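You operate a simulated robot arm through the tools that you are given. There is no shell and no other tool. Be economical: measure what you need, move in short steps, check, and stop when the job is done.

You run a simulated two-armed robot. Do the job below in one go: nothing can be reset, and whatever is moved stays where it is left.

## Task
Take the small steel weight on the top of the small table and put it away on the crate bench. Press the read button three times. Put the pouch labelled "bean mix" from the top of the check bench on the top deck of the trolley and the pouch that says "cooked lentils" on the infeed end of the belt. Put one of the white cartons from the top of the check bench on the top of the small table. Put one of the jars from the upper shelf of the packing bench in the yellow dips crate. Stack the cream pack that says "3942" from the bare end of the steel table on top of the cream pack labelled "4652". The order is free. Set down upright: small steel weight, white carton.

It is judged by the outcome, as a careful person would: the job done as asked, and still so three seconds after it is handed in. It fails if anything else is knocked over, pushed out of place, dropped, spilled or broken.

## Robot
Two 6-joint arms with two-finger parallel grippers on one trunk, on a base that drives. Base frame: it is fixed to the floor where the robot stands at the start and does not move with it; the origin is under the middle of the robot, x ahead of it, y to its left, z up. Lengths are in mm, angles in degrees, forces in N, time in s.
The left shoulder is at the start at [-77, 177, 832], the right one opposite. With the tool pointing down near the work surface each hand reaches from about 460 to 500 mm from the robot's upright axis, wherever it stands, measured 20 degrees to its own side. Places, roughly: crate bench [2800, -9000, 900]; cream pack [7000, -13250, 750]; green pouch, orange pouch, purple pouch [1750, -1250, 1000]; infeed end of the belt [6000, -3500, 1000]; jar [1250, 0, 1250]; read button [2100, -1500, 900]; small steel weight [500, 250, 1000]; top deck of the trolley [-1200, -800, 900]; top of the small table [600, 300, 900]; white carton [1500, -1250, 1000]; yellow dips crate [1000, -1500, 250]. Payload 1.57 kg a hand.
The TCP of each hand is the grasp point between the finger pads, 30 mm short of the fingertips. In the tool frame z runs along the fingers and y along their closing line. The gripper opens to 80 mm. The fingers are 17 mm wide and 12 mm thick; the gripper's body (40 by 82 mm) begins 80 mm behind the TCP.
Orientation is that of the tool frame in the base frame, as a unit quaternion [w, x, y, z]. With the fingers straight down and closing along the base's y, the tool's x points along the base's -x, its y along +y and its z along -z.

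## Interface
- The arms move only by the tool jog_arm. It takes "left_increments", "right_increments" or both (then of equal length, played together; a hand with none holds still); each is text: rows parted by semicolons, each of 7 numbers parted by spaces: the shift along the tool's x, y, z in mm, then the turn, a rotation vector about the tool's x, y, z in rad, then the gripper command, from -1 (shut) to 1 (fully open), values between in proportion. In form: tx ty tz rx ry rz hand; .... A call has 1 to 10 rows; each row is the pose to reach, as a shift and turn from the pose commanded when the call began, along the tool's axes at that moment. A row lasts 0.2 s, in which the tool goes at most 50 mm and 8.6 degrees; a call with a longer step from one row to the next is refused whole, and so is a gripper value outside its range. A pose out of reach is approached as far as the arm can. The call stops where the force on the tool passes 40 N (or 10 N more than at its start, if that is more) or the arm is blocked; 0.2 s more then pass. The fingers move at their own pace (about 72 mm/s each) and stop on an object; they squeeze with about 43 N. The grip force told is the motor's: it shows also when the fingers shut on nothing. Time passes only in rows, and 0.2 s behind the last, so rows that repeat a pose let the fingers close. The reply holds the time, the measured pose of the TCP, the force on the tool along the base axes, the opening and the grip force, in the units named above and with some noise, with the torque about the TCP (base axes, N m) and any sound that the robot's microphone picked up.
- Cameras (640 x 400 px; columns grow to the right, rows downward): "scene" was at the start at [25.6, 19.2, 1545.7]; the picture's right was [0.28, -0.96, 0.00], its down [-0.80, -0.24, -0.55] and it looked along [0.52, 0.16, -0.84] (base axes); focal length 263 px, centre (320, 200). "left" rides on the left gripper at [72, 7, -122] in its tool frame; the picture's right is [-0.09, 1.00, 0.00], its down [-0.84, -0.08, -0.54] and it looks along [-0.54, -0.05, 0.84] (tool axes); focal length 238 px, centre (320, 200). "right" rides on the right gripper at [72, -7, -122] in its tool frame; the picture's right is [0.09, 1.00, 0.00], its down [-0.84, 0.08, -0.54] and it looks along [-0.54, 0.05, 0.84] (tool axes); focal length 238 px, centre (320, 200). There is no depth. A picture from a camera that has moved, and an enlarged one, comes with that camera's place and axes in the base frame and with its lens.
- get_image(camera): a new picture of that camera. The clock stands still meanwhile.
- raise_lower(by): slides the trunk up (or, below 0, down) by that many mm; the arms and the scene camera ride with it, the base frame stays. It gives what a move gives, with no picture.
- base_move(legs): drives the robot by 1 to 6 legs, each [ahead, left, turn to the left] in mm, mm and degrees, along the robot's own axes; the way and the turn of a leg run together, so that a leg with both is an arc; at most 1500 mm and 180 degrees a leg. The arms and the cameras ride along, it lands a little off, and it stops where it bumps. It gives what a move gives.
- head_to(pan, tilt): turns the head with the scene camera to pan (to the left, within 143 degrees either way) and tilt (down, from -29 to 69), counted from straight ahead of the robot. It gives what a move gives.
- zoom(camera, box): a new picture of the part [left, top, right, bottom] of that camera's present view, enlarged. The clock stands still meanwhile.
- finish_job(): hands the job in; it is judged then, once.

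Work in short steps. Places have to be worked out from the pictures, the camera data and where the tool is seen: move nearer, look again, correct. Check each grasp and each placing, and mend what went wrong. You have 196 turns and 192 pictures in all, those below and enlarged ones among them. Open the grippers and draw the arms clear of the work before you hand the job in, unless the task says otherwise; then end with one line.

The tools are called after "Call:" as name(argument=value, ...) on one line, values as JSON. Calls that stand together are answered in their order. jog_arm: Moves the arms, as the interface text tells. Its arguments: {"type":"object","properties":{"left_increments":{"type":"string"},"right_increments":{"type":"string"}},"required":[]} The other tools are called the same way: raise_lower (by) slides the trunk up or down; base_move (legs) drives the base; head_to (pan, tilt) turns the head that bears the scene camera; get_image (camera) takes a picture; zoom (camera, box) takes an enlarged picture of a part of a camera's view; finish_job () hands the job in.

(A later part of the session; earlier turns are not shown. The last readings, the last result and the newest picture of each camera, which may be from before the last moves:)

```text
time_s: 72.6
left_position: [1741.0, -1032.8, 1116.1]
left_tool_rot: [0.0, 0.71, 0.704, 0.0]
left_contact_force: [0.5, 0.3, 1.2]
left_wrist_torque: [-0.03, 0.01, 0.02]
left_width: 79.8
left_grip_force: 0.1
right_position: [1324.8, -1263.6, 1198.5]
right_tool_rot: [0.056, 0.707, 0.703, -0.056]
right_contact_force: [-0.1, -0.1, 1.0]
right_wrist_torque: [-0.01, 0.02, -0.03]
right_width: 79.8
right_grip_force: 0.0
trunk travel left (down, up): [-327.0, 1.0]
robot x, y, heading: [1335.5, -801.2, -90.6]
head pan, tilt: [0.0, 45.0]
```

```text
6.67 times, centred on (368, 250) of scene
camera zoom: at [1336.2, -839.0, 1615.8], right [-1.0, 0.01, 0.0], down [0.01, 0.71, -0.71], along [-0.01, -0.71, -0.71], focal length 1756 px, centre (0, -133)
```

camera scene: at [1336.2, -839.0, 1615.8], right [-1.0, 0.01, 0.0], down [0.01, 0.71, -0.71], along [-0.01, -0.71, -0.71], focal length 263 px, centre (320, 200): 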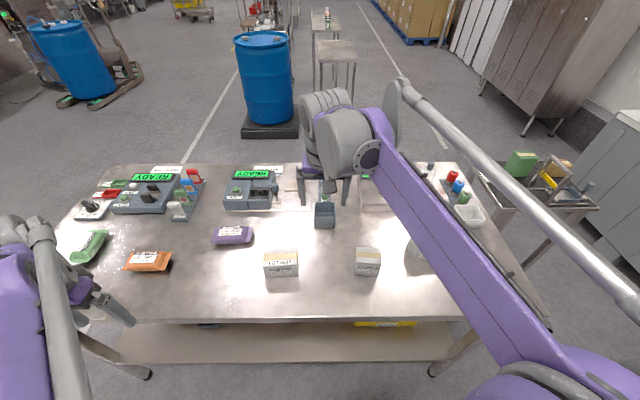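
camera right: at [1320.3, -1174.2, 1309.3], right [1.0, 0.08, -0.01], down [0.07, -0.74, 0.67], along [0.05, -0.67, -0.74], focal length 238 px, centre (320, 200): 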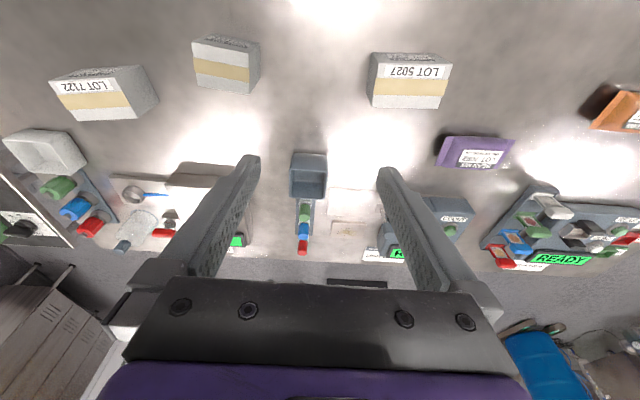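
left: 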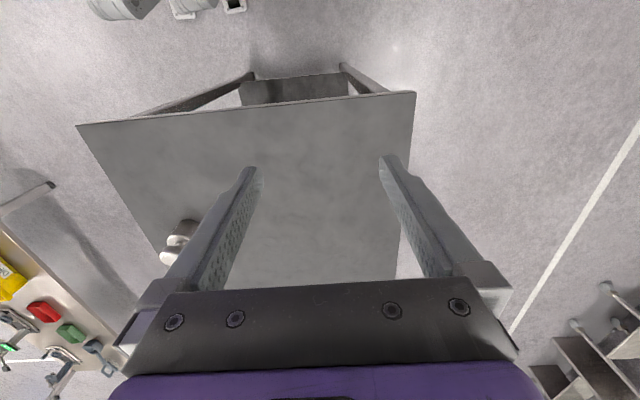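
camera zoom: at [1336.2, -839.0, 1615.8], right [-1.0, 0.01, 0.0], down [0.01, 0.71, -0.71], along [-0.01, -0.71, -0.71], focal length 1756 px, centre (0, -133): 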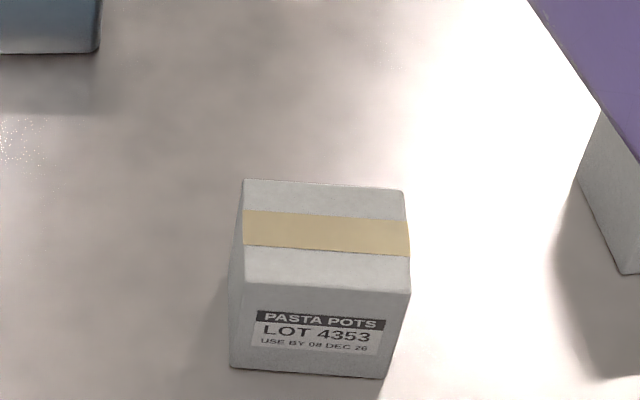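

Carton is 72 × 53 on top with its centre at about (1193, −1270), so I will grip across the 53 mm side with the hand yawed about 95°. First I level the hand and move over the carton.

Call:
jog_arm(right_increments="0 -45 0 0 0.08 0 1; 0 -90 0 0 0.159 0 1; 0 -132 0 0 0.159 0 1")

Call:
jog_arm(right_increments="0 0 5 0 0 0.147 1; 0 0 10 0 0 0.294 1; 0 0 15 0 0 0.441 1; 0 0 20 0 0 0.588 1; 0 0 25 0 0 0.735 1; 0 0 30 0 0 0.882 1; 0 0 35 0 0 1.029 1; 0 0 40 0 0 1.176 1; 0 0 45 0 0 1.323 1; 0 0 50 0 0 1.47 1")

```text
time_s: 73.4
left_position: [1739.6, -1032.9, 1116.3]
left_tool_rot: [0.0, 0.711, 0.704, 0.0]
left_contact_force: [0.4, -0.5, -0.5]
left_wrist_torque: [0.0, -0.01, 0.01]
left_width: 79.8
left_grip_force: 0.1
right_position: [1190.7, -1265.4, 1198.6]
right_tool_rot: [0.0, 0.709, 0.705, 0.001]
right_contact_force: [-0.9, -0.7, 0.2]
right_wrist_torque: [-0.02, -0.02, 0.02]
right_width: 79.8
right_grip_force: 0.2
trunk travel left (down, up): [-327.0, 1.0]
robot x, y, heading: [1339.0, -802.8, -90.7]
head pan, tilt: [0.0, 45.0]
```

```text
time_s: 75.6
left_position: [1741.7, -1033.1, 1117.0]
left_tool_rot: [0.0, 0.71, 0.704, 0.001]
left_contact_force: [-0.6, -0.2, -0.5]
left_wrist_torque: [-0.02, 0.02, -0.02]
left_width: 79.9
left_grip_force: 0.1
right_position: [1193.3, -1264.8, 1149.1]
right_tool_rot: [0.0, 0.999, 0.046, 0.0]
right_contact_force: [-0.8, 0.8, -0.1]
right_wrist_torque: [0.03, -0.01, -0.02]
right_width: 80.3
right_grip_force: 0.1
trunk travel left (down, up): [-327.0, 1.0]
robot x, y, heading: [1334.1, -804.6, -90.3]
head pan, tilt: [0.0, 45.0]
```

Nearly turned; I add the last 10.5°, lower to about z 1030, and look.

Call:
jog_arm(right_increments="0 2 40 0 0 0.09 1; 0 4 80 0 0 0.183 1; 0 4 119 0 0 0.183 1")

Call:
get_image(camera="right")

```text
time_s: 76.4
left_position: [1741.1, -1033.1, 1116.0]
left_tool_rot: [0.001, 0.71, 0.704, 0.0]
left_contact_force: [0.0, -0.8, -0.4]
left_wrist_torque: [0.0, 0.0, -0.02]
left_width: 80.1
left_grip_force: 0.0
right_position: [1193.7, -1267.9, 1027.0]
right_tool_rot: [0.001, 0.999, -0.045, 0.0]
right_contact_force: [0.1, 0.7, 0.4]
right_wrist_torque: [0.0, 0.01, 0.02]
right_width: 80.1
right_grip_force: 0.0
trunk travel left (down, up): [-327.0, 1.0]
robot x, y, heading: [1338.2, -800.2, -90.5]
head pan, tilt: [0.0, 45.0]
```

```text
159 pictures are left
camera right: at [1266.2, -1268.6, 1150.2], right [0.0, -1.0, 0.0], down [-0.84, 0.0, 0.54], along [-0.54, 0.0, -0.84], focal length 238 px, centre (320, 200)
```

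right: 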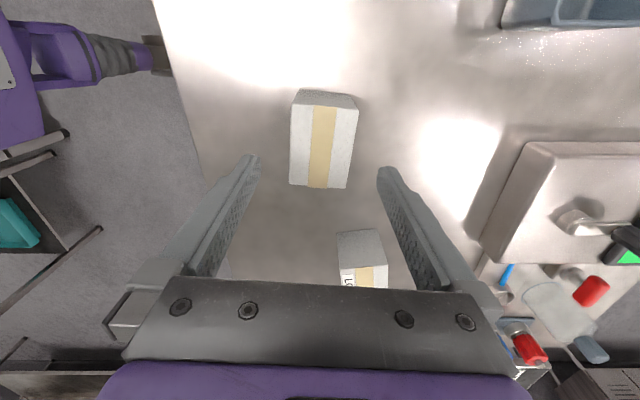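

Carton is centred between the fingers at (1194, −1269). I lower to z about 925 and close.

Call:
jog_arm(right_increments="0 1 35 0 0 0.03 1; 0 1 70 0 0 0.03 1; 0 1 101 0 0 0.03 1; 0 1 101 0 0 0.03 -1; 0 1 101 0 0 0.03 -1; 0 1 101 0 0 0.03 -1")

Call:
get_image(camera="right")

```text
time_s: 77.8
left_position: [1740.3, -1034.1, 1117.5]
left_tool_rot: [0.0, 0.71, 0.704, 0.0]
left_contact_force: [-0.7, -0.5, 0.0]
left_wrist_torque: [0.0, -0.01, -0.01]
left_width: 79.8
left_grip_force: 0.1
right_position: [1192.4, -1268.1, 927.0]
right_tool_rot: [0.0, 0.998, -0.059, 0.0]
right_contact_force: [-1.1, 0.3, -0.7]
right_wrist_torque: [-0.02, -0.02, 0.03]
right_width: 53.5
right_grip_force: 42.7
trunk travel left (down, up): [-327.0, 1.0]
robot x, y, heading: [1337.8, -802.5, -90.6]
head pan, tilt: [0.0, 45.0]
```

```text
158 pictures are left
camera right: at [1265.4, -1271.0, 1050.2], right [-0.03, -1.0, 0.0], down [-0.84, 0.02, 0.54], along [-0.54, 0.01, -0.84], focal length 238 px, centre (320, 200)
```

right: 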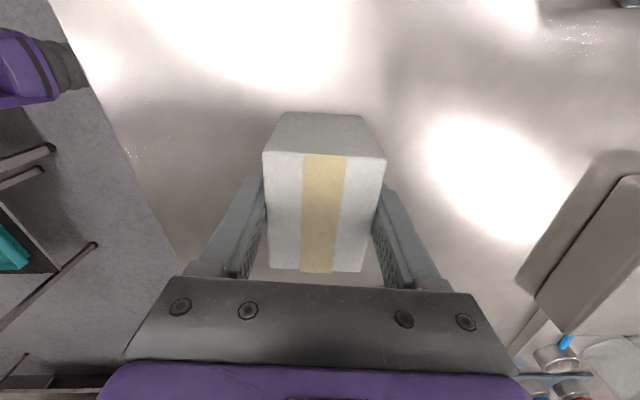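

Gripped (53.5 mm). I lift 200 mm and tilt the head down to see how close the base can get to the bench.

Call:
jog_arm(right_increments="0 0 -45 0 0 0 -1; 0 0 -90 0 0 0 -1; 0 0 -135 0 0 0 -1; 0 0 -180 0 0 0 -1; 0 0 -210 0 0 0 -1")

Call:
head_to(pan=0, tilt=69)

Call:
get_image(camera="scene")

```text
time_s: 79.0
left_position: [1742.2, -1033.4, 1116.7]
left_tool_rot: [0.001, 0.71, 0.704, 0.0]
left_contact_force: [-0.1, -0.1, -0.2]
left_wrist_torque: [0.0, -0.02, 0.03]
left_width: 80.1
left_grip_force: 0.1
right_position: [1193.1, -1272.0, 1141.4]
right_tool_rot: [0.0, 0.998, -0.059, -0.001]
right_contact_force: [-0.2, -0.4, -2.0]
right_wrist_torque: [-0.01, 0.0, -0.01]
right_width: 53.8
right_grip_force: 43.3
trunk travel left (down, up): [-327.0, 1.0]
robot x, y, heading: [1335.1, -802.0, -90.6]
head pan, tilt: [0.0, 45.0]
```

```text
time_s: 79.8
left_position: [1740.5, -1032.4, 1117.2]
left_tool_rot: [0.001, 0.71, 0.704, 0.0]
left_contact_force: [0.1, -0.4, -1.1]
left_wrist_torque: [0.01, 0.0, -0.01]
left_width: 80.2
left_grip_force: 0.2
right_position: [1192.3, -1271.5, 1140.3]
right_tool_rot: [0.0, 0.998, -0.059, 0.0]
right_contact_force: [-0.3, -0.1, -1.9]
right_wrist_torque: [-0.02, 0.0, 0.0]
right_width: 53.7
right_grip_force: 43.0
trunk travel left (down, up): [-327.0, 1.0]
robot x, y, heading: [1336.6, -797.5, -90.2]
head pan, tilt: [0.0, 68.8]
```

```text
157 pictures are left
camera scene: at [1336.4, -814.5, 1587.2], right [-1.0, 0.01, 0.0], down [0.01, 0.93, -0.36], along [0.0, -0.36, -0.93], focal length 263 px, centre (320, 200)
```

scene: 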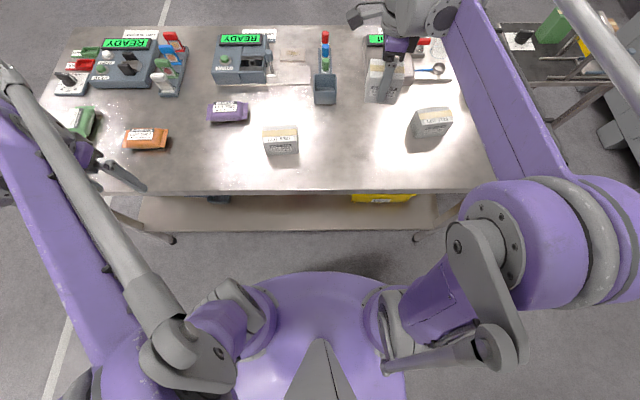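

The trunk front is ≤165 mm ahead of the axis, so I can go to about y −910. I drive there for the purple pouch at (1626, −1387).

Call:
base_move(legs=[[0, 170, 0], [108, 0, 0]])

Call:
jog_arm(left_increments="-25 -32 0 0 0 -0.147 1; -50 -64 0 0 0 -0.294 1; -75 -96 0 0 0 -0.441 1; -100 -128 0 0 0 -0.588 1; -125 -160 0 0 0 -0.735 1; -150 -192 0 0 0 -0.882 1; -175 -224 0 0 0 -1.029 1; -200 -256 0 0 0 -1.176 1; -225 -284 0 0 0 -1.323 1; -240 -284 0 0 0 -1.47 1")

Call:
get_image(camera="left")

```text
time_s: 82.8
left_position: [1911.7, -1140.2, 1115.6]
left_tool_rot: [-0.001, 0.712, 0.702, 0.0]
left_contact_force: [-0.1, -0.6, -0.3]
left_wrist_torque: [-0.02, 0.03, 0.0]
left_width: 79.9
left_grip_force: 0.0
right_position: [1362.2, -1376.6, 1139.0]
right_tool_rot: [0.0, 0.998, -0.062, 0.0]
right_contact_force: [-0.3, -1.0, -2.2]
right_wrist_torque: [-0.01, -0.03, 0.01]
right_width: 53.8
right_grip_force: 43.5
trunk travel left (down, up): [-327.0, 1.0]
robot x, y, heading: [1510.3, -907.5, -90.8]
head pan, tilt: [0.0, 68.8]
```

```text
time_s: 85.0
left_position: [1623.4, -1376.1, 1118.9]
left_tool_rot: [0.0, 0.056, 0.998, 0.0]
left_contact_force: [-0.5, -0.6, 0.5]
left_wrist_torque: [-0.03, 0.06, -0.01]
left_width: 80.1
left_grip_force: 0.0
right_position: [1362.6, -1377.8, 1139.9]
right_tool_rot: [0.0, 0.998, -0.062, -0.001]
right_contact_force: [-0.1, 0.0, -2.8]
right_wrist_torque: [-0.01, 0.02, 0.0]
right_width: 53.5
right_grip_force: 42.9
trunk travel left (down, up): [-327.0, 1.0]
robot x, y, heading: [1509.8, -909.0, -90.8]
head pan, tilt: [0.0, 68.8]
```

```text
156 pictures are left
camera left: at [1554.5, -1360.9, 1241.0], right [0.2, 0.98, 0.0], down [0.82, -0.17, 0.54], along [0.53, -0.11, -0.84], focal length 238 px, centre (320, 200)
```

left: 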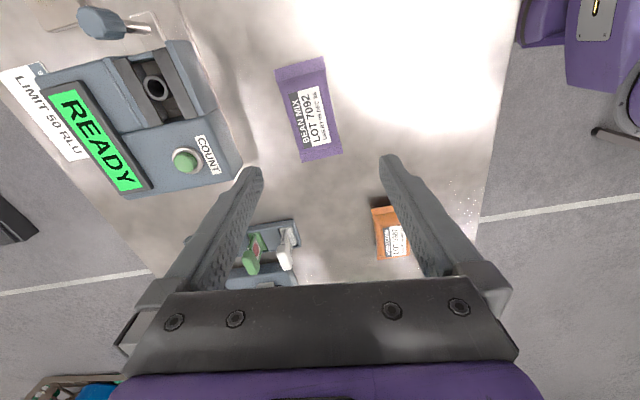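

Bean mix centre at about (1621, −1390), its axis along x. I correct the yaw and lower to about z 1000 for a check.

Call:
jog_arm(left_increments="-1 -7 40 0 0 -0.13 1; -1 -14 80 0 0 -0.13 1; -1 -14 118 0 0 -0.13 1")

Call:
get_image(camera="left")

```text
time_s: 85.8
left_position: [1623.6, -1390.6, 999.7]
left_tool_rot: [0.0, -0.008, 1.0, 0.0]
left_contact_force: [0.4, -0.2, 0.6]
left_wrist_torque: [-0.02, 0.0, 0.0]
left_width: 80.1
left_grip_force: 0.1
right_position: [1363.7, -1376.8, 1140.1]
right_tool_rot: [-0.001, 0.998, -0.062, -0.001]
right_contact_force: [0.5, -0.4, -1.6]
right_wrist_torque: [-0.01, 0.01, 0.02]
right_width: 53.7
right_grip_force: 42.5
trunk travel left (down, up): [-327.0, 1.0]
robot x, y, heading: [1510.0, -909.9, -90.9]
head pan, tilt: [0.0, 68.8]
```

```text
155 pictures are left
camera left: at [1552.5, -1385.8, 1121.1], right [0.08, 1.0, 0.0], down [0.84, -0.06, 0.54], along [0.54, -0.04, -0.84], focal length 238 px, centre (320, 200)
```

left: 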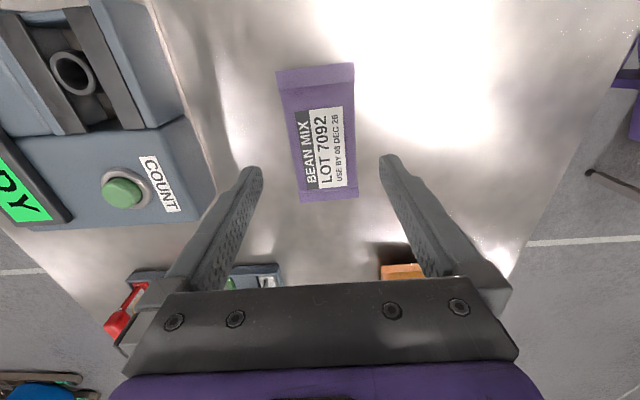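

Well centred. I lower to about z 914 and close.

Call:
jog_arm(left_increments="0 -1 40 0 0 0 1; 0 -1 75 0 0 0 1; 0 -1 86 0 0 0 1; 0 -1 86 0 0 0 -1; 0 -1 86 0 0 0 -1; 0 -1 86 0 0 0 -1")

Call:
get_image(camera="left")

```text
time_s: 87.2
left_position: [1624.6, -1393.4, 915.1]
left_tool_rot: [0.0, -0.007, 1.0, 0.001]
left_contact_force: [0.3, 0.1, -0.7]
left_wrist_torque: [-0.01, 0.01, -0.01]
left_width: 61.4
left_grip_force: 43.0
right_position: [1360.8, -1378.2, 1140.4]
right_tool_rot: [0.0, 0.998, -0.061, 0.0]
right_contact_force: [-0.1, -0.8, -2.8]
right_wrist_torque: [-0.01, -0.01, 0.0]
right_width: 53.3
right_grip_force: 43.1
trunk travel left (down, up): [-327.0, 1.0]
robot x, y, heading: [1507.3, -910.3, -90.7]
head pan, tilt: [0.0, 68.8]
```

```text
154 pictures are left
camera left: at [1553.6, -1387.7, 1037.1], right [0.08, 1.0, 0.0], down [0.84, -0.07, 0.54], along [0.54, -0.04, -0.84], focal length 238 px, centre (320, 200)
```

left: 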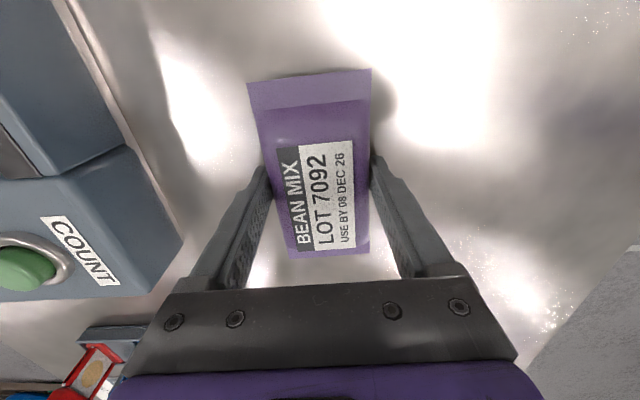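

Gripped (61 mm). I lift, back out, travel to south of the small table, and turn to face it.

Call:
jog_arm(left_increments="0 0 -45 0 0 0 -1; 0 0 -90 0 0 0 -1; 0 0 -135 0 0 0 -1; 0 0 -180 0 0 0 -1; 0 0 -220 0 0 0 -1")

Call:
base_move(legs=[[-300, 0, 0], [0, -965, 0.7], [0, 0, 180]])

Call:
head_to(pan=0, tilt=45)

Call:
get_image(camera="scene")

```text
time_s: 88.4
left_position: [1625.6, -1392.2, 1137.3]
left_tool_rot: [0.0, -0.008, 1.0, 0.0]
left_contact_force: [-0.1, -0.5, -2.6]
left_wrist_torque: [0.01, 0.03, -0.02]
left_width: 61.6
left_grip_force: 42.7
right_position: [1362.2, -1376.7, 1140.0]
right_tool_rot: [0.001, 0.998, -0.062, 0.0]
right_contact_force: [0.1, 0.0, -2.0]
right_wrist_torque: [0.0, -0.01, 0.0]
right_width: 53.5
right_grip_force: 42.9
trunk travel left (down, up): [-327.0, 1.0]
robot x, y, heading: [1509.0, -906.4, -90.8]
head pan, tilt: [0.0, 68.8]
```

```text
time_s: 106.3
left_position: [410.1, -108.6, 1135.8]
left_tool_rot: [0.001, 1.0, 0.02, 0.0]
left_contact_force: [0.4, 0.8, -1.9]
left_wrist_torque: [-0.03, -0.02, 0.01]
left_width: 61.6
left_grip_force: 42.9
right_position: [672.6, -116.6, 1139.8]
right_tool_rot: [0.001, 0.05, 0.999, 0.0]
right_contact_force: [0.2, 1.1, -2.0]
right_wrist_torque: [0.02, 0.02, 0.02]
right_width: 53.4
right_grip_force: 42.7
trunk travel left (down, up): [-327.0, 1.0]
robot x, y, heading: [540.5, -590.1, 90.5]
head pan, tilt: [0.0, 68.8]
```

```text
time_s: 107.2
left_position: [409.7, -108.8, 1135.6]
left_tool_rot: [0.0, 1.0, 0.021, 0.0]
left_contact_force: [0.8, -0.1, -1.5]
left_wrist_torque: [0.01, 0.02, 0.0]
left_width: 61.4
left_grip_force: 43.3
right_position: [671.8, -117.0, 1140.3]
right_tool_rot: [0.0, 0.05, 0.999, 0.0]
right_contact_force: [0.5, -0.3, -1.9]
right_wrist_torque: [-0.03, 0.02, 0.01]
right_width: 53.2
right_grip_force: 43.1
trunk travel left (down, up): [-327.0, 1.0]
robot x, y, heading: [541.7, -594.7, 90.7]
head pan, tilt: [0.0, 45.0]
```

```text
153 pictures are left
camera scene: at [536.8, -554.0, 1615.9], right [1.0, 0.01, 0.0], down [0.01, -0.71, -0.71], along [-0.01, 0.71, -0.71], focal length 263 px, centre (320, 200)
```

scene: 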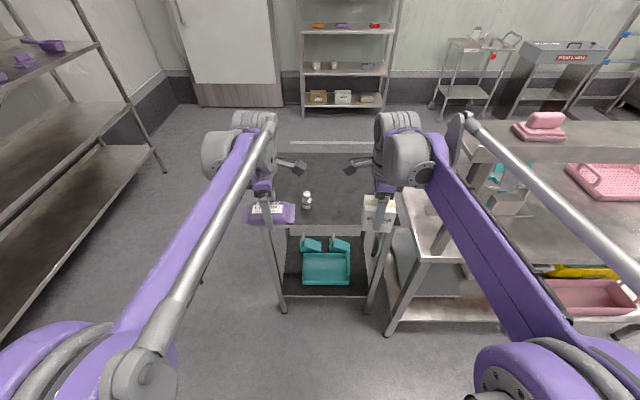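

The table spans about x 330–830, y 66–530, with the weight at (477, 178). I shift left and forward so the right hand comes over about (630, 190), clear of the packing bench.

Call:
base_move(legs=[[0, 90, 0], [315, 0, 0]])

Call:
jog_arm(right_increments="-25 2 40 0 0 0 -1; -50 5 80 0 0 0 -1; -50 5 120 0 0 0 -1")

Call:
get_image(camera="scene")

Call:
get_image(camera="right")

```text
time_s: 110.3
left_position: [316.5, 203.1, 1136.6]
left_tool_rot: [0.0, 1.0, 0.019, 0.0]
left_contact_force: [0.2, 0.1, -1.9]
left_wrist_torque: [0.0, 0.0, 0.01]
left_width: 61.5
left_grip_force: 43.2
right_position: [580.0, 193.9, 1140.0]
right_tool_rot: [0.0, 0.05, 0.999, 0.0]
right_contact_force: [0.1, -0.3, -2.8]
right_wrist_torque: [-0.03, 0.05, 0.03]
right_width: 53.7
right_grip_force: 42.7
trunk travel left (down, up): [-327.0, 1.0]
robot x, y, heading: [444.1, -280.4, 90.6]
head pan, tilt: [0.0, 45.0]
```

```text
time_s: 111.2
left_position: [316.4, 203.3, 1135.6]
left_tool_rot: [0.0, 1.0, 0.019, -0.001]
left_contact_force: [0.2, 0.7, -2.5]
left_wrist_torque: [-0.03, -0.03, 0.0]
left_width: 61.8
left_grip_force: 43.5
right_position: [626.4, 194.5, 1019.8]
right_tool_rot: [0.001, 0.049, 0.999, -0.001]
right_contact_force: [-0.4, 0.2, -1.7]
right_wrist_torque: [-0.02, 0.02, 0.03]
right_width: 53.2
right_grip_force: 43.3
trunk travel left (down, up): [-327.0, 1.0]
robot x, y, heading: [443.4, -278.2, 90.5]
head pan, tilt: [0.0, 45.0]
```

```text
152 pictures are left
camera scene: at [444.2, -241.6, 1616.0], right [1.0, 0.01, 0.0], down [0.01, -0.71, -0.71], along [-0.01, 0.71, -0.71], focal length 263 px, centre (320, 200)
```

scene: 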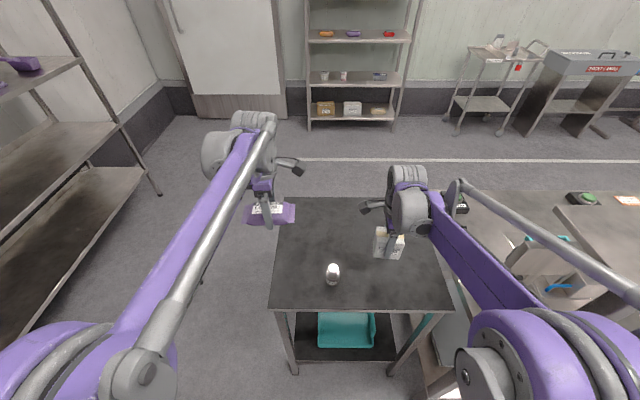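

```text
151 pictures are left
camera right: at [556.4, 195.3, 1142.2], right [0.01, 1.0, 0.0], down [0.84, -0.01, 0.54], along [0.54, 0.0, -0.84], focal length 238 px, centre (320, 200)
```

right: 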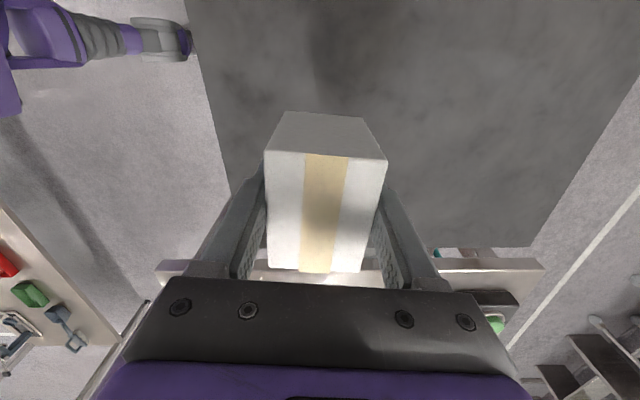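

Carton is over the table's free area. I lower to about z 910, then feel down slowly.

Call:
jog_arm(right_increments="0 0 40 0 0 0 -1; 0 0 80 0 0 0 -1; 0 0 104 0 0 0 -1; 0 0 109 0 0 0 -1; 0 0 113 0 0 0 -1; 0 0 117 0 0 0 -1; 0 0 121 0 0 0 -1; 0 0 125 0 0 0 -1")

```text
time_s: 112.9
left_position: [316.8, 200.4, 1135.2]
left_tool_rot: [-0.001, 1.0, 0.02, 0.001]
left_contact_force: [0.8, 0.3, -0.7]
left_wrist_torque: [0.01, 0.01, -0.01]
left_width: 61.7
left_grip_force: 43.0
right_position: [630.8, 192.4, 897.5]
right_tool_rot: [0.0, 0.05, 0.999, 0.001]
right_contact_force: [-1.7, 1.5, 30.8]
right_wrist_torque: [-0.49, -0.04, -0.11]
right_width: 53.6
right_grip_force: 43.2
trunk travel left (down, up): [-327.0, 1.0]
robot x, y, heading: [445.0, -282.6, 90.6]
head pan, tilt: [0.0, 45.0]
stopped in row 8 (right hand): the force on the tool passed its limit at 57 N (the readings are from after the stop); the commanded pose is now the measured one
```

Contact at z 897.5. I release and rise straight up.

Call:
jog_arm(right_increments="0 0 -1 0 0 0 -1; 0 0 -1 0 0 0 0; 0 0 -1 0 0 0 0.6; 0 0 -1 0 0 0 1; 0 0 -1 0 0 0 1; 0 0 -40 0 0 0 1; 0 0 -85 0 0 0 1; 0 0 -130 0 0 0 1; 0 0 -175 0 0 0 1; 0 0 -220 0 0 0 1")

Call:
get_image(camera="right")

Call:
get_image(camera="scene")

```text
time_s: 115.1
left_position: [317.3, 202.3, 1136.3]
left_tool_rot: [0.0, 1.0, 0.019, 0.0]
left_contact_force: [0.0, 0.1, -1.7]
left_wrist_torque: [0.01, -0.03, 0.01]
left_width: 61.6
left_grip_force: 42.9
right_position: [630.7, 192.3, 1117.4]
right_tool_rot: [0.0, 0.049, 0.999, -0.001]
right_contact_force: [0.2, -0.2, -0.8]
right_wrist_torque: [0.03, 0.0, -0.01]
right_width: 79.9
right_grip_force: 0.1
trunk travel left (down, up): [-327.0, 1.0]
robot x, y, heading: [447.0, -279.7, 90.7]
head pan, tilt: [0.0, 45.0]
```

```text
150 pictures are left
camera right: at [560.0, 192.7, 1239.7], right [0.01, 1.0, 0.0], down [0.84, -0.01, 0.54], along [0.54, 0.0, -0.84], focal length 238 px, centre (320, 200)
```

right: 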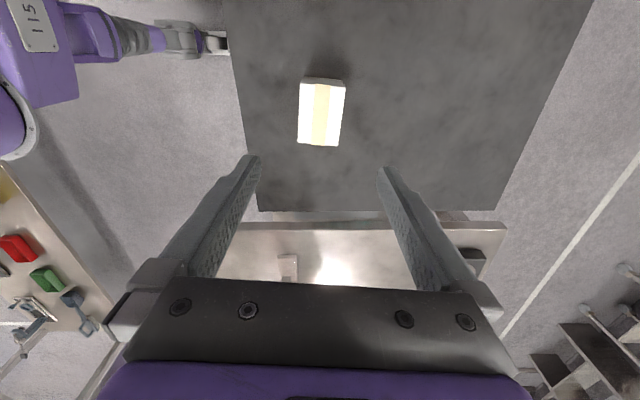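

```text
149 pictures are left
camera scene: at [444.4, -242.6, 1616.0], right [1.0, 0.01, 0.0], down [0.01, -0.71, -0.71], along [-0.01, 0.71, -0.71], focal length 263 px, centre (320, 200)
```

scene: 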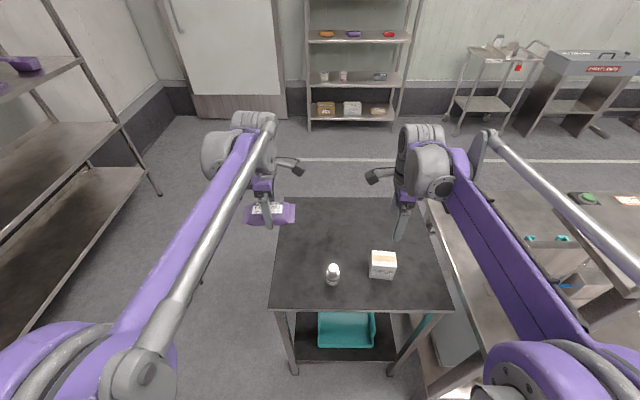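

Carton stands upright. My right hand is free, so it can take the weight now: I move the left hand aside and the right over the weight.

Call:
jog_arm(left_increments="-20 10 0 0 0 0 -1; -40 20 0 0 0 0 -1; -60 30 0 0 0 0 -1; -80 40 0 0 0 0 -1", right_increments="38 -7 0 0 0 0 1; 76 -14 0 0 0 0 1; 114 -21 0 0 0 0 1; 151 -29 0 0 0 0 1")

Call:
get_image(camera="right")

Call:
zoom(camera="scene", box=[290, 240, 386, 300])

```text
time_s: 116.1
left_position: [236.9, 159.2, 1134.9]
left_tool_rot: [0.0, 1.0, 0.019, 0.001]
left_contact_force: [0.3, 0.4, -2.5]
left_wrist_torque: [0.04, -0.02, -0.01]
left_width: 61.5
left_grip_force: 43.5
right_position: [475.7, 181.4, 1116.0]
right_tool_rot: [0.0, 0.05, 0.999, -0.001]
right_contact_force: [-1.1, 1.0, 0.0]
right_wrist_torque: [0.01, -0.01, 0.02]
right_width: 79.7
right_grip_force: 0.1
trunk travel left (down, up): [-327.0, 1.0]
robot x, y, heading: [443.9, -280.9, 90.6]
head pan, tilt: [0.0, 45.0]
```

```text
148 pictures are left
camera right: at [404.6, 181.4, 1239.3], right [0.01, 1.0, 0.0], down [0.84, -0.01, 0.54], along [0.54, 0.0, -0.84], focal length 238 px, centre (320, 200)
```

right: 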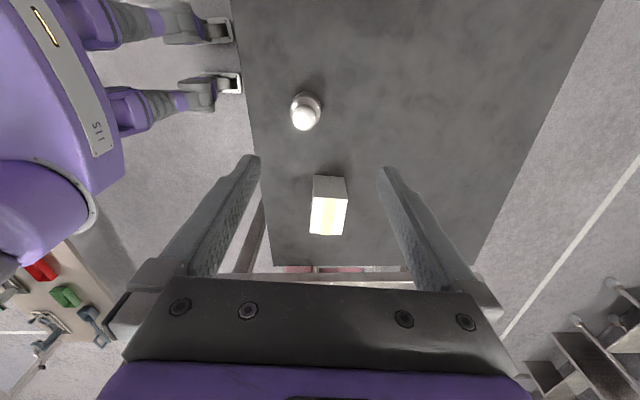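

```text
6.67 times, centred on (338, 270) of scene
camera zoom: at [442.6, -242.9, 1616.0], right [1.0, 0.01, 0.0], down [0.01, -0.71, -0.71], along [-0.01, 0.71, -0.71], focal length 1756 px, centre (200, -267)
```

zoom: 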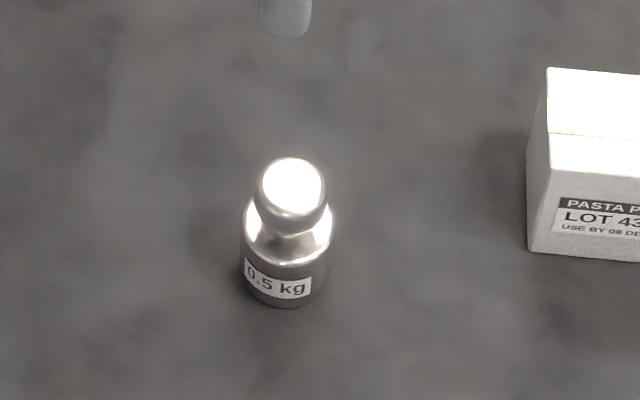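

Weight (0.5 kg, 40 mm body) at about (478, 162), top about z 925. I centre on it and lower partway.

Call:
jog_arm(right_increments="-2 -10 40 0 0 0 1; -4 -19 80 0 0 0 1; -4 -19 110 0 0 0 1")

Call:
get_image(camera="right")

```text
time_s: 116.9
left_position: [239.0, 160.2, 1134.4]
left_tool_rot: [0.0, 1.0, 0.02, -0.001]
left_contact_force: [-0.3, 0.1, -1.5]
left_wrist_torque: [0.0, 0.0, -0.03]
left_width: 61.7
left_grip_force: 43.0
right_position: [477.7, 161.8, 1006.7]
right_tool_rot: [0.0, 0.051, 0.999, 0.0]
right_contact_force: [0.0, -1.1, 0.3]
right_wrist_torque: [-0.01, 0.03, 0.02]
right_width: 80.2
right_grip_force: 0.0
trunk travel left (down, up): [-327.0, 1.0]
robot x, y, heading: [442.1, -280.9, 90.6]
head pan, tilt: [0.0, 45.0]
```

```text
146 pictures are left
camera right: at [406.7, 162.3, 1129.9], right [0.01, 1.0, 0.0], down [0.84, -0.01, 0.54], along [0.54, 0.0, -0.84], focal length 238 px, centre (320, 200)
```

right: 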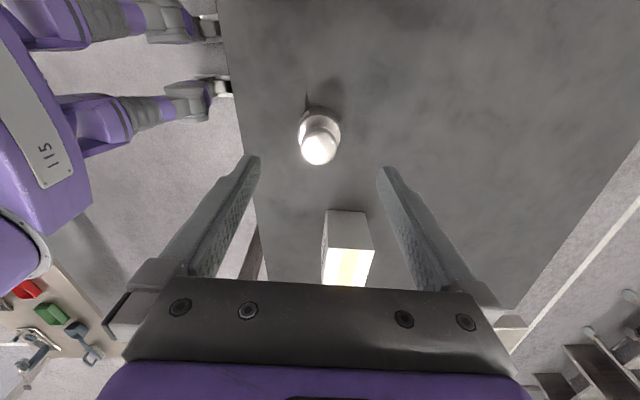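

Centred laterally; a 5 mm correction, then lower to z 885 and close.

Call:
jog_arm(right_increments="-5 0 40 0 0 0 1; -5 0 80 0 0 0 1; -5 0 120 0 0 0 1; -5 0 121 0 0 0 -1; -5 0 121 0 0 0 -1; -5 0 121 0 0 0 -1; -5 0 121 0 0 0 -1")

Call:
get_image(camera="right")

```text
time_s: 118.0
left_position: [238.8, 157.2, 1136.7]
left_tool_rot: [-0.001, 1.0, 0.019, 0.0]
left_contact_force: [0.3, 1.0, -1.4]
left_wrist_torque: [-0.03, -0.02, 0.01]
left_width: 61.8
left_grip_force: 43.1
right_position: [483.2, 159.4, 889.6]
right_tool_rot: [0.0, 0.05, 0.999, 0.0]
right_contact_force: [0.3, -7.9, 43.2]
right_wrist_torque: [0.92, -0.15, -0.14]
right_width: 42.1
right_grip_force: 21.4
trunk travel left (down, up): [-327.0, 1.0]
robot x, y, heading: [445.6, -277.7, 90.3]
head pan, tilt: [0.0, 45.0]
stopped in row 5 (right hand): the force on the tool passed its limit at 87 N (the readings are from after the stop); the commanded pose is now the measured one
```

```text
145 pictures are left
camera right: at [412.9, 159.5, 1013.0], right [0.01, 1.0, 0.0], down [0.84, 0.0, 0.54], along [0.54, -0.01, -0.84], focal length 238 px, centre (320, 200)
```

right: 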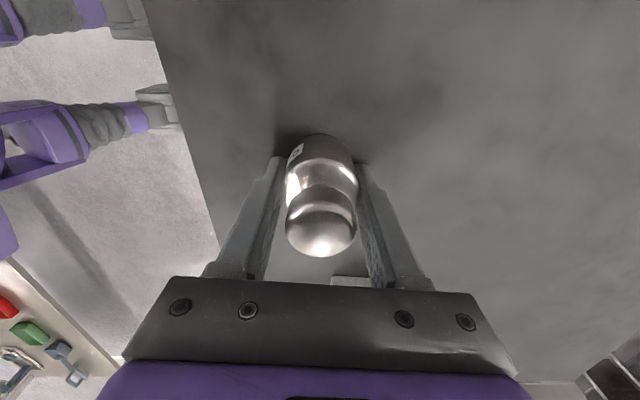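

The tips seem to touch the table while the body is between the fingers (42 mm). I rise 3 mm and complete the grip.

Call:
jog_arm(right_increments="0 0 -3 0 0 0 -0.05; 0 0 -3 0 0 0 -1; 0 0 -3 0 0 0 -1; 0 0 -3 0 0 0 -1")

Call:
get_image(camera="right")

Call:
zoom(camera="scene", box=[270, 210, 430, 310])

```text
time_s: 119.0
left_position: [239.8, 159.9, 1135.6]
left_tool_rot: [0.0, 1.0, 0.019, 0.0]
left_contact_force: [-0.4, 0.2, -1.0]
left_wrist_torque: [0.0, 0.0, -0.03]
left_width: 61.6
left_grip_force: 42.7
right_position: [485.2, 162.4, 890.7]
right_tool_rot: [0.0, 0.05, 0.999, -0.003]
right_contact_force: [0.8, 0.6, 0.2]
right_wrist_torque: [-0.02, -0.04, 0.0]
right_width: 42.2
right_grip_force: 43.0
trunk travel left (down, up): [-327.0, 1.0]
robot x, y, heading: [445.8, -280.2, 90.6]
head pan, tilt: [0.0, 45.0]
```

```text
144 pictures are left
camera right: at [414.1, 163.2, 1013.1], right [0.01, 1.0, 0.0], down [0.84, 0.0, 0.54], along [0.54, -0.01, -0.84], focal length 238 px, centre (320, 200)
```

right: 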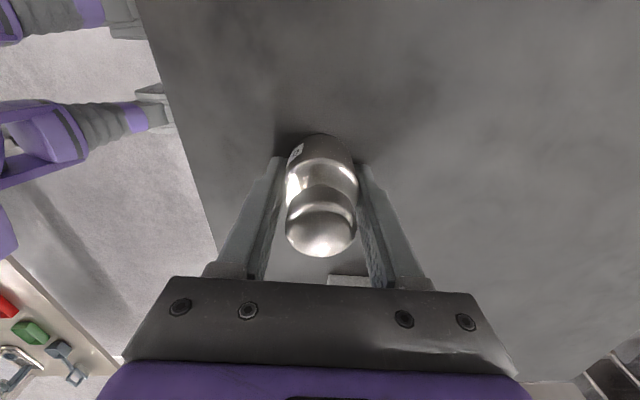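

```text
4.00 times, centred on (350, 260) of scene
camera zoom: at [444.5, -242.0, 1615.9], right [1.0, 0.01, 0.0], down [0.01, -0.71, -0.71], along [-0.01, 0.71, -0.71], focal length 1053 px, centre (200, -40)
```

zoom: 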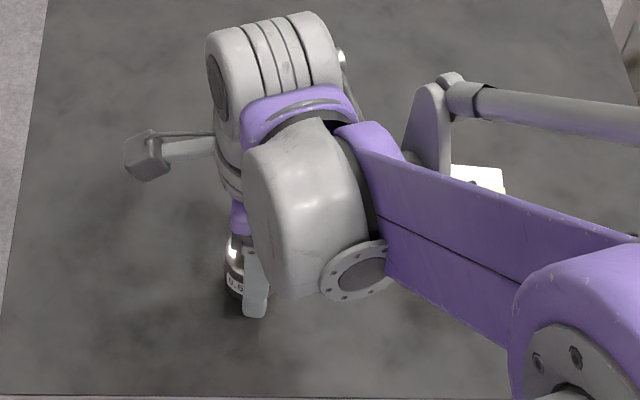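

Weight gripped at z 891. I lift it and drive toward the trolley, stopping short for a look.

Call:
jog_arm(right_increments="0 0 -45 0 0 0 -1; 0 0 -90 0 0 0 -1; 0 0 -135 0 0 0 -1; 0 0 -180 0 0 0 -1; 0 0 -225 0 0 0 -1; 0 0 -245 0 0 0 -1; -40 5 -245 0 0 0 -1; -80 10 -245 0 0 0 -1")

Call:
base_move(legs=[[-330, 0, 0], [0, 0, 89.5], [900, 0, 0]])

Call:
get_image(camera="scene")

Call:
get_image(camera="right")

```text
time_s: 120.8
left_position: [239.4, 160.2, 1134.7]
left_tool_rot: [0.0, 1.0, 0.02, 0.0]
left_contact_force: [0.5, 0.0, -1.9]
left_wrist_torque: [0.02, 0.03, -0.01]
left_width: 61.7
left_grip_force: 43.3
right_position: [567.0, 167.4, 1135.1]
right_tool_rot: [0.0, 0.051, 0.999, -0.003]
right_contact_force: [-0.2, 0.8, -4.9]
right_wrist_torque: [0.01, -0.02, -0.02]
right_width: 42.3
right_grip_force: 43.1
trunk travel left (down, up): [-327.0, 1.0]
robot x, y, heading: [448.1, -280.4, 90.6]
head pan, tilt: [0.0, 45.0]
```

```text
time_s: 131.2
left_position: [-909.5, -815.1, 1135.7]
left_tool_rot: [0.001, 0.695, 0.719, 0.0]
left_contact_force: [0.0, -0.2, -1.3]
left_wrist_torque: [0.02, 0.0, -0.02]
left_width: 61.6
left_grip_force: 43.1
right_position: [-916.1, -487.7, 1135.3]
right_tool_rot: [0.002, -0.67, 0.743, -0.002]
right_contact_force: [0.8, 0.3, -4.7]
right_wrist_torque: [0.03, 0.01, 0.04]
right_width: 42.2
right_grip_force: 43.3
trunk travel left (down, up): [-327.0, 1.0]
robot x, y, heading: [-471.4, -608.8, -179.5]
head pan, tilt: [0.0, 45.0]
```

```text
142 pictures are left
camera scene: at [-508.1, -610.9, 1615.9], right [-0.01, 1.0, 0.0], down [0.71, 0.0, -0.71], along [-0.71, 0.0, -0.71], focal length 263 px, centre (320, 200)
```

scene: 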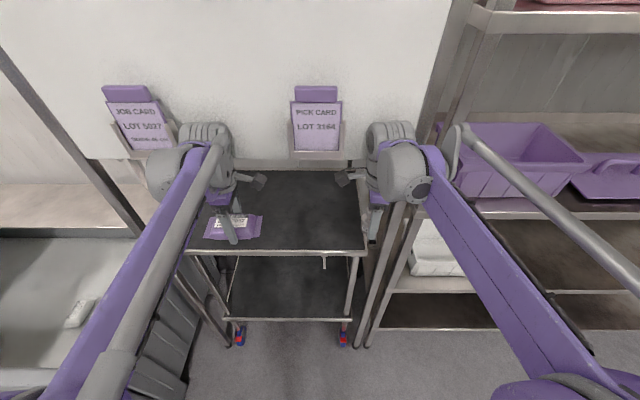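

```text
141 pictures are left
camera right: at [-916.2, -560.6, 1257.6], right [-1.0, 0.01, 0.0], down [0.01, 0.84, 0.54], along [0.01, 0.54, -0.84], focal length 238 px, centre (320, 200)
```

right: 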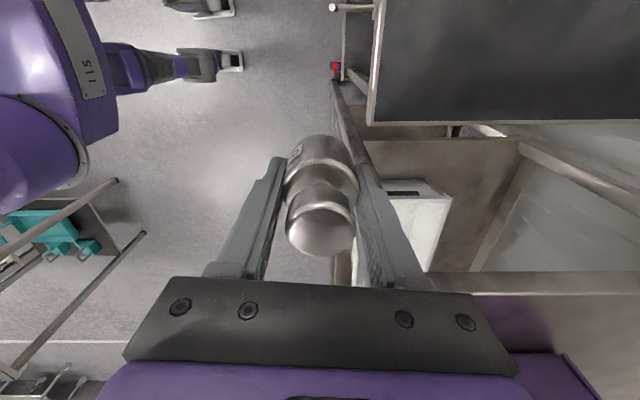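

Deck is at about z 895, x −992…−1415, y −1041…−464, and clear. I move in, bring the left hand over about (−1120, −875), and lower partway.

Call:
base_move(legs=[[170, 100, 0]])

Call:
jog_arm(left_increments="20 -20 0 0 0 0 -1; 40 -40 0 0 0 0 -1; 40 -40 40 0 0 0 -1; 40 -40 80 0 0 0 -1; 40 -40 120 0 0 0 -1; 40 -40 150 0 0 0 -1")

Call:
get_image(camera="left")

Call:
get_image(camera="scene")

```text
time_s: 132.1
left_position: [-925.0, -825.1, 1139.2]
left_tool_rot: [-0.002, 0.697, 0.718, -0.004]
left_contact_force: [0.6, -0.8, -1.5]
left_wrist_torque: [0.02, 0.03, 0.02]
left_width: 61.7
left_grip_force: 42.4
right_position: [-923.3, -492.2, 1135.7]
right_tool_rot: [0.001, -0.665, 0.747, -0.002]
right_contact_force: [0.0, -0.3, -4.9]
right_wrist_torque: [0.0, 0.01, 0.0]
right_width: 42.3
right_grip_force: 43.2
trunk travel left (down, up): [-327.0, 1.0]
robot x, y, heading: [-492.1, -624.4, -180.1]
head pan, tilt: [0.0, 45.0]
stopped in leg 1: the robot was blocked; the commanded pose is now the measured one
```

```text
time_s: 133.5
left_position: [-969.0, -781.5, 988.2]
left_tool_rot: [-0.002, 0.696, 0.718, -0.004]
left_contact_force: [-0.9, -0.1, -1.4]
left_wrist_torque: [0.03, -0.02, -0.03]
left_width: 61.8
left_grip_force: 42.4
right_position: [-922.3, -492.8, 1134.8]
right_tool_rot: [0.002, -0.664, 0.748, -0.002]
right_contact_force: [0.4, 0.0, -4.2]
right_wrist_torque: [0.01, 0.02, 0.01]
right_width: 42.0
right_grip_force: 42.7
trunk travel left (down, up): [-327.0, 1.0]
robot x, y, heading: [-499.4, -624.0, 180.0]
head pan, tilt: [0.0, 45.0]
```

```text
140 pictures are left
camera left: at [-962.4, -710.0, 1108.7], right [1.0, -0.07, -0.01], down [-0.05, -0.84, 0.54], along [-0.04, -0.54, -0.84], focal length 238 px, centre (320, 200)
```

left: 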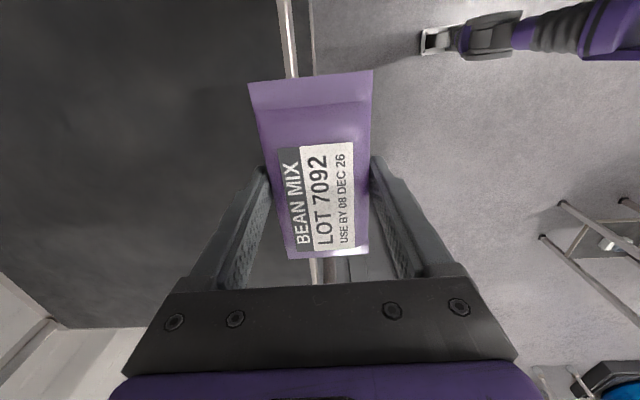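

```text
139 pictures are left
camera scene: at [-519.7, -622.8, 1615.6], right [0.0, 1.0, 0.0], down [0.7, 0.0, -0.71], along [-0.71, 0.0, -0.7], focal length 263 px, centre (320, 200)
```

scene: 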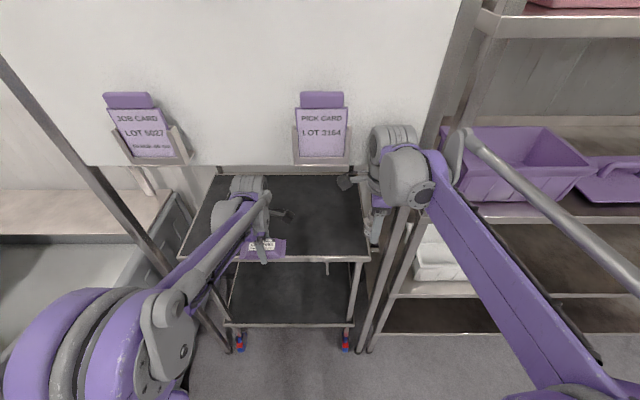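

The base was blocked by the card board (bottom edge at about z 1300, x ≈ −955), which my wrist met. The hands must stay low here, so I pull the right hand back and down before moving further.

Call:
jog_arm(right_increments="0 -40 0 0 0 0 -1; 0 -70 30 0 0 0 -1; 0 -100 70 0 0 0 -1; 0 -100 110 0 0 0 -1; 0 -100 150 0 0 0 -1")

Call:
head_to(pan=10, tilt=25)

Call:
get_image(camera="scene")

```text
time_s: 134.7
left_position: [-977.6, -785.9, 983.1]
left_tool_rot: [0.0, 0.696, 0.718, -0.001]
left_contact_force: [0.2, -0.1, -1.4]
left_wrist_torque: [-0.01, -0.04, -0.01]
left_width: 61.9
left_grip_force: 43.2
right_position: [-832.7, -505.5, 983.9]
right_tool_rot: [0.006, -0.666, 0.746, -0.003]
right_contact_force: [0.2, -1.2, -4.4]
right_wrist_torque: [0.01, 0.01, -0.03]
right_width: 42.2
right_grip_force: 43.8
trunk travel left (down, up): [-327.0, 1.0]
robot x, y, heading: [-493.1, -622.6, -179.9]
head pan, tilt: [0.0, 45.0]
```

```text
time_s: 135.6
left_position: [-977.8, -785.9, 986.0]
left_tool_rot: [0.0, 0.696, 0.718, 0.0]
left_contact_force: [-0.2, -1.1, -2.6]
left_wrist_torque: [-0.02, 0.0, 0.0]
left_width: 61.4
left_grip_force: 43.0
right_position: [-832.1, -504.9, 984.8]
right_tool_rot: [0.005, -0.665, 0.747, -0.004]
right_contact_force: [-0.4, -0.2, -4.8]
right_wrist_torque: [0.0, 0.0, -0.02]
right_width: 42.2
right_grip_force: 42.9
trunk travel left (down, up): [-327.0, 1.0]
robot x, y, heading: [-497.2, -624.7, -180.0]
head pan, tilt: [10.0, 25.0]
```

```text
138 pictures are left
camera scene: at [-542.8, -641.2, 1646.5], right [-0.18, 0.98, 0.0], down [0.42, 0.07, -0.91], along [-0.89, -0.16, -0.42], focal length 263 px, centre (320, 200)
```

scene: 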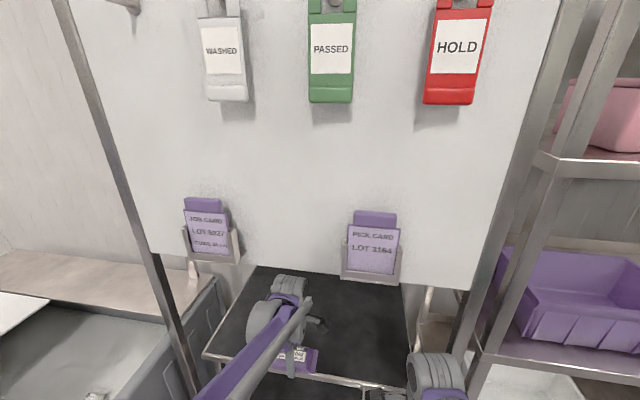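

Board and cards are undisturbed, and the wrist is now below the board edge. I drive 95 mm ahead and look.

Call:
base_move(legs=[[95, 0, 0]])

Call:
head_to(pan=0, tilt=50)

Call:
get_image(camera="scene")

Call:
get_image(camera="left")

```text
time_s: 136.7
left_position: [-1055.5, -784.9, 982.2]
left_tool_rot: [-0.001, 0.696, 0.718, -0.001]
left_contact_force: [0.4, -0.4, -1.4]
left_wrist_torque: [0.0, 0.03, 0.01]
left_width: 61.7
left_grip_force: 42.6
right_position: [-918.6, -506.3, 985.3]
right_tool_rot: [0.004, -0.666, 0.746, -0.003]
right_contact_force: [-0.1, 0.2, -5.3]
right_wrist_torque: [0.0, 0.02, 0.03]
right_width: 42.4
right_grip_force: 43.4
trunk travel left (down, up): [-327.0, 1.0]
robot x, y, heading: [-580.2, -626.9, -179.8]
head pan, tilt: [10.0, 25.0]
stopped in leg 1: the robot was blocked; the commanded pose is now the measured one
```

```text
time_s: 137.6
left_position: [-1055.8, -786.2, 982.9]
left_tool_rot: [0.001, 0.697, 0.717, 0.0]
left_contact_force: [0.7, 0.3, -1.8]
left_wrist_torque: [0.02, 0.01, -0.01]
left_width: 61.7
left_grip_force: 42.5
right_position: [-919.2, -505.3, 985.7]
right_tool_rot: [0.004, -0.666, 0.746, -0.003]
right_contact_force: [-0.4, -0.6, -5.0]
right_wrist_torque: [0.01, 0.03, 0.05]
right_width: 42.1
right_grip_force: 43.1
trunk travel left (down, up): [-327.0, 1.0]
robot x, y, heading: [-576.2, -624.1, -180.0]
head pan, tilt: [0.0, 50.0]
```

```text
137 pictures are left
camera scene: at [-613.3, -625.3, 1609.1], right [0.0, 1.0, 0.0], down [0.77, 0.0, -0.64], along [-0.64, 0.0, -0.77], focal length 263 px, centre (320, 200)
```

scene: 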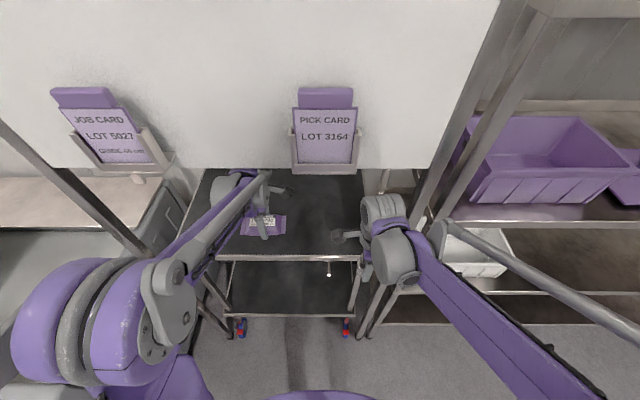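

```text
136 pictures are left
camera left: at [-1049.9, -713.6, 1103.5], right [1.0, -0.06, 0.0], down [-0.05, -0.84, 0.54], along [-0.03, -0.54, -0.84], focal length 238 px, centre (320, 200)
```

left: 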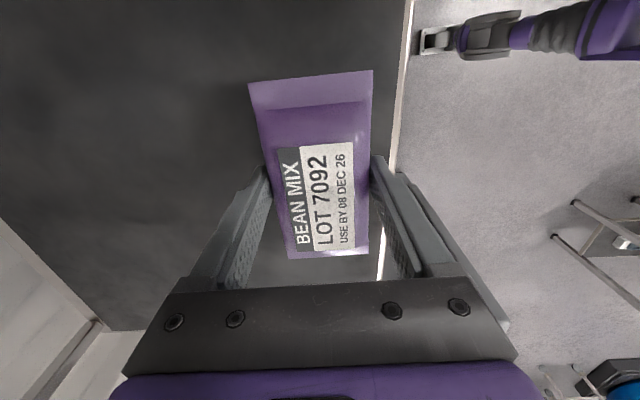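

Blocked again after 82 mm, but the pouch is now wholly over the deck (edge at x −990, pouch −1024…−1086). I lower it, feeling for contact.

Call:
jog_arm(left_increments="0 0 20 0 0 0 -1; 0 -8 35 0 0 0 -1; 0 -15 42 0 0 0 -1; 0 -15 46 0 0 0 -1; 0 -15 50 0 0 0 -1; 0 -15 54 0 0 0 -1; 0 -15 58 0 0 0 -1; 0 -15 62 0 0 0 -1")

Call:
get_image(camera="left")

```text
time_s: 139.1
left_position: [-1071.8, -787.4, 929.9]
left_tool_rot: [-0.001, 0.697, 0.717, -0.001]
left_contact_force: [-5.5, 0.3, 26.3]
left_wrist_torque: [0.15, -0.46, 0.1]
left_width: 61.8
left_grip_force: 43.3
right_position: [-918.3, -506.9, 985.5]
right_tool_rot: [0.004, -0.666, 0.746, -0.003]
right_contact_force: [0.6, 1.1, -5.4]
right_wrist_torque: [0.01, 0.03, -0.02]
right_width: 42.1
right_grip_force: 43.0
trunk travel left (down, up): [-327.0, 1.0]
robot x, y, heading: [-578.3, -624.0, -179.6]
head pan, tilt: [0.0, 50.0]
stopped in row 7 (left hand): the force on the tool passed its limit at 46 N (the readings are from after the stop); the commanded pose is now the measured one
```

```text
135 pictures are left
camera left: at [-1065.7, -713.8, 1051.8], right [1.0, -0.06, 0.0], down [-0.05, -0.84, 0.54], along [-0.04, -0.54, -0.84], focal length 238 px, centre (320, 200)
```

left: 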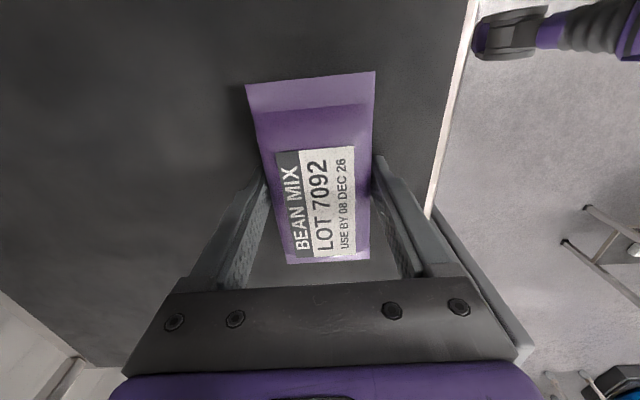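

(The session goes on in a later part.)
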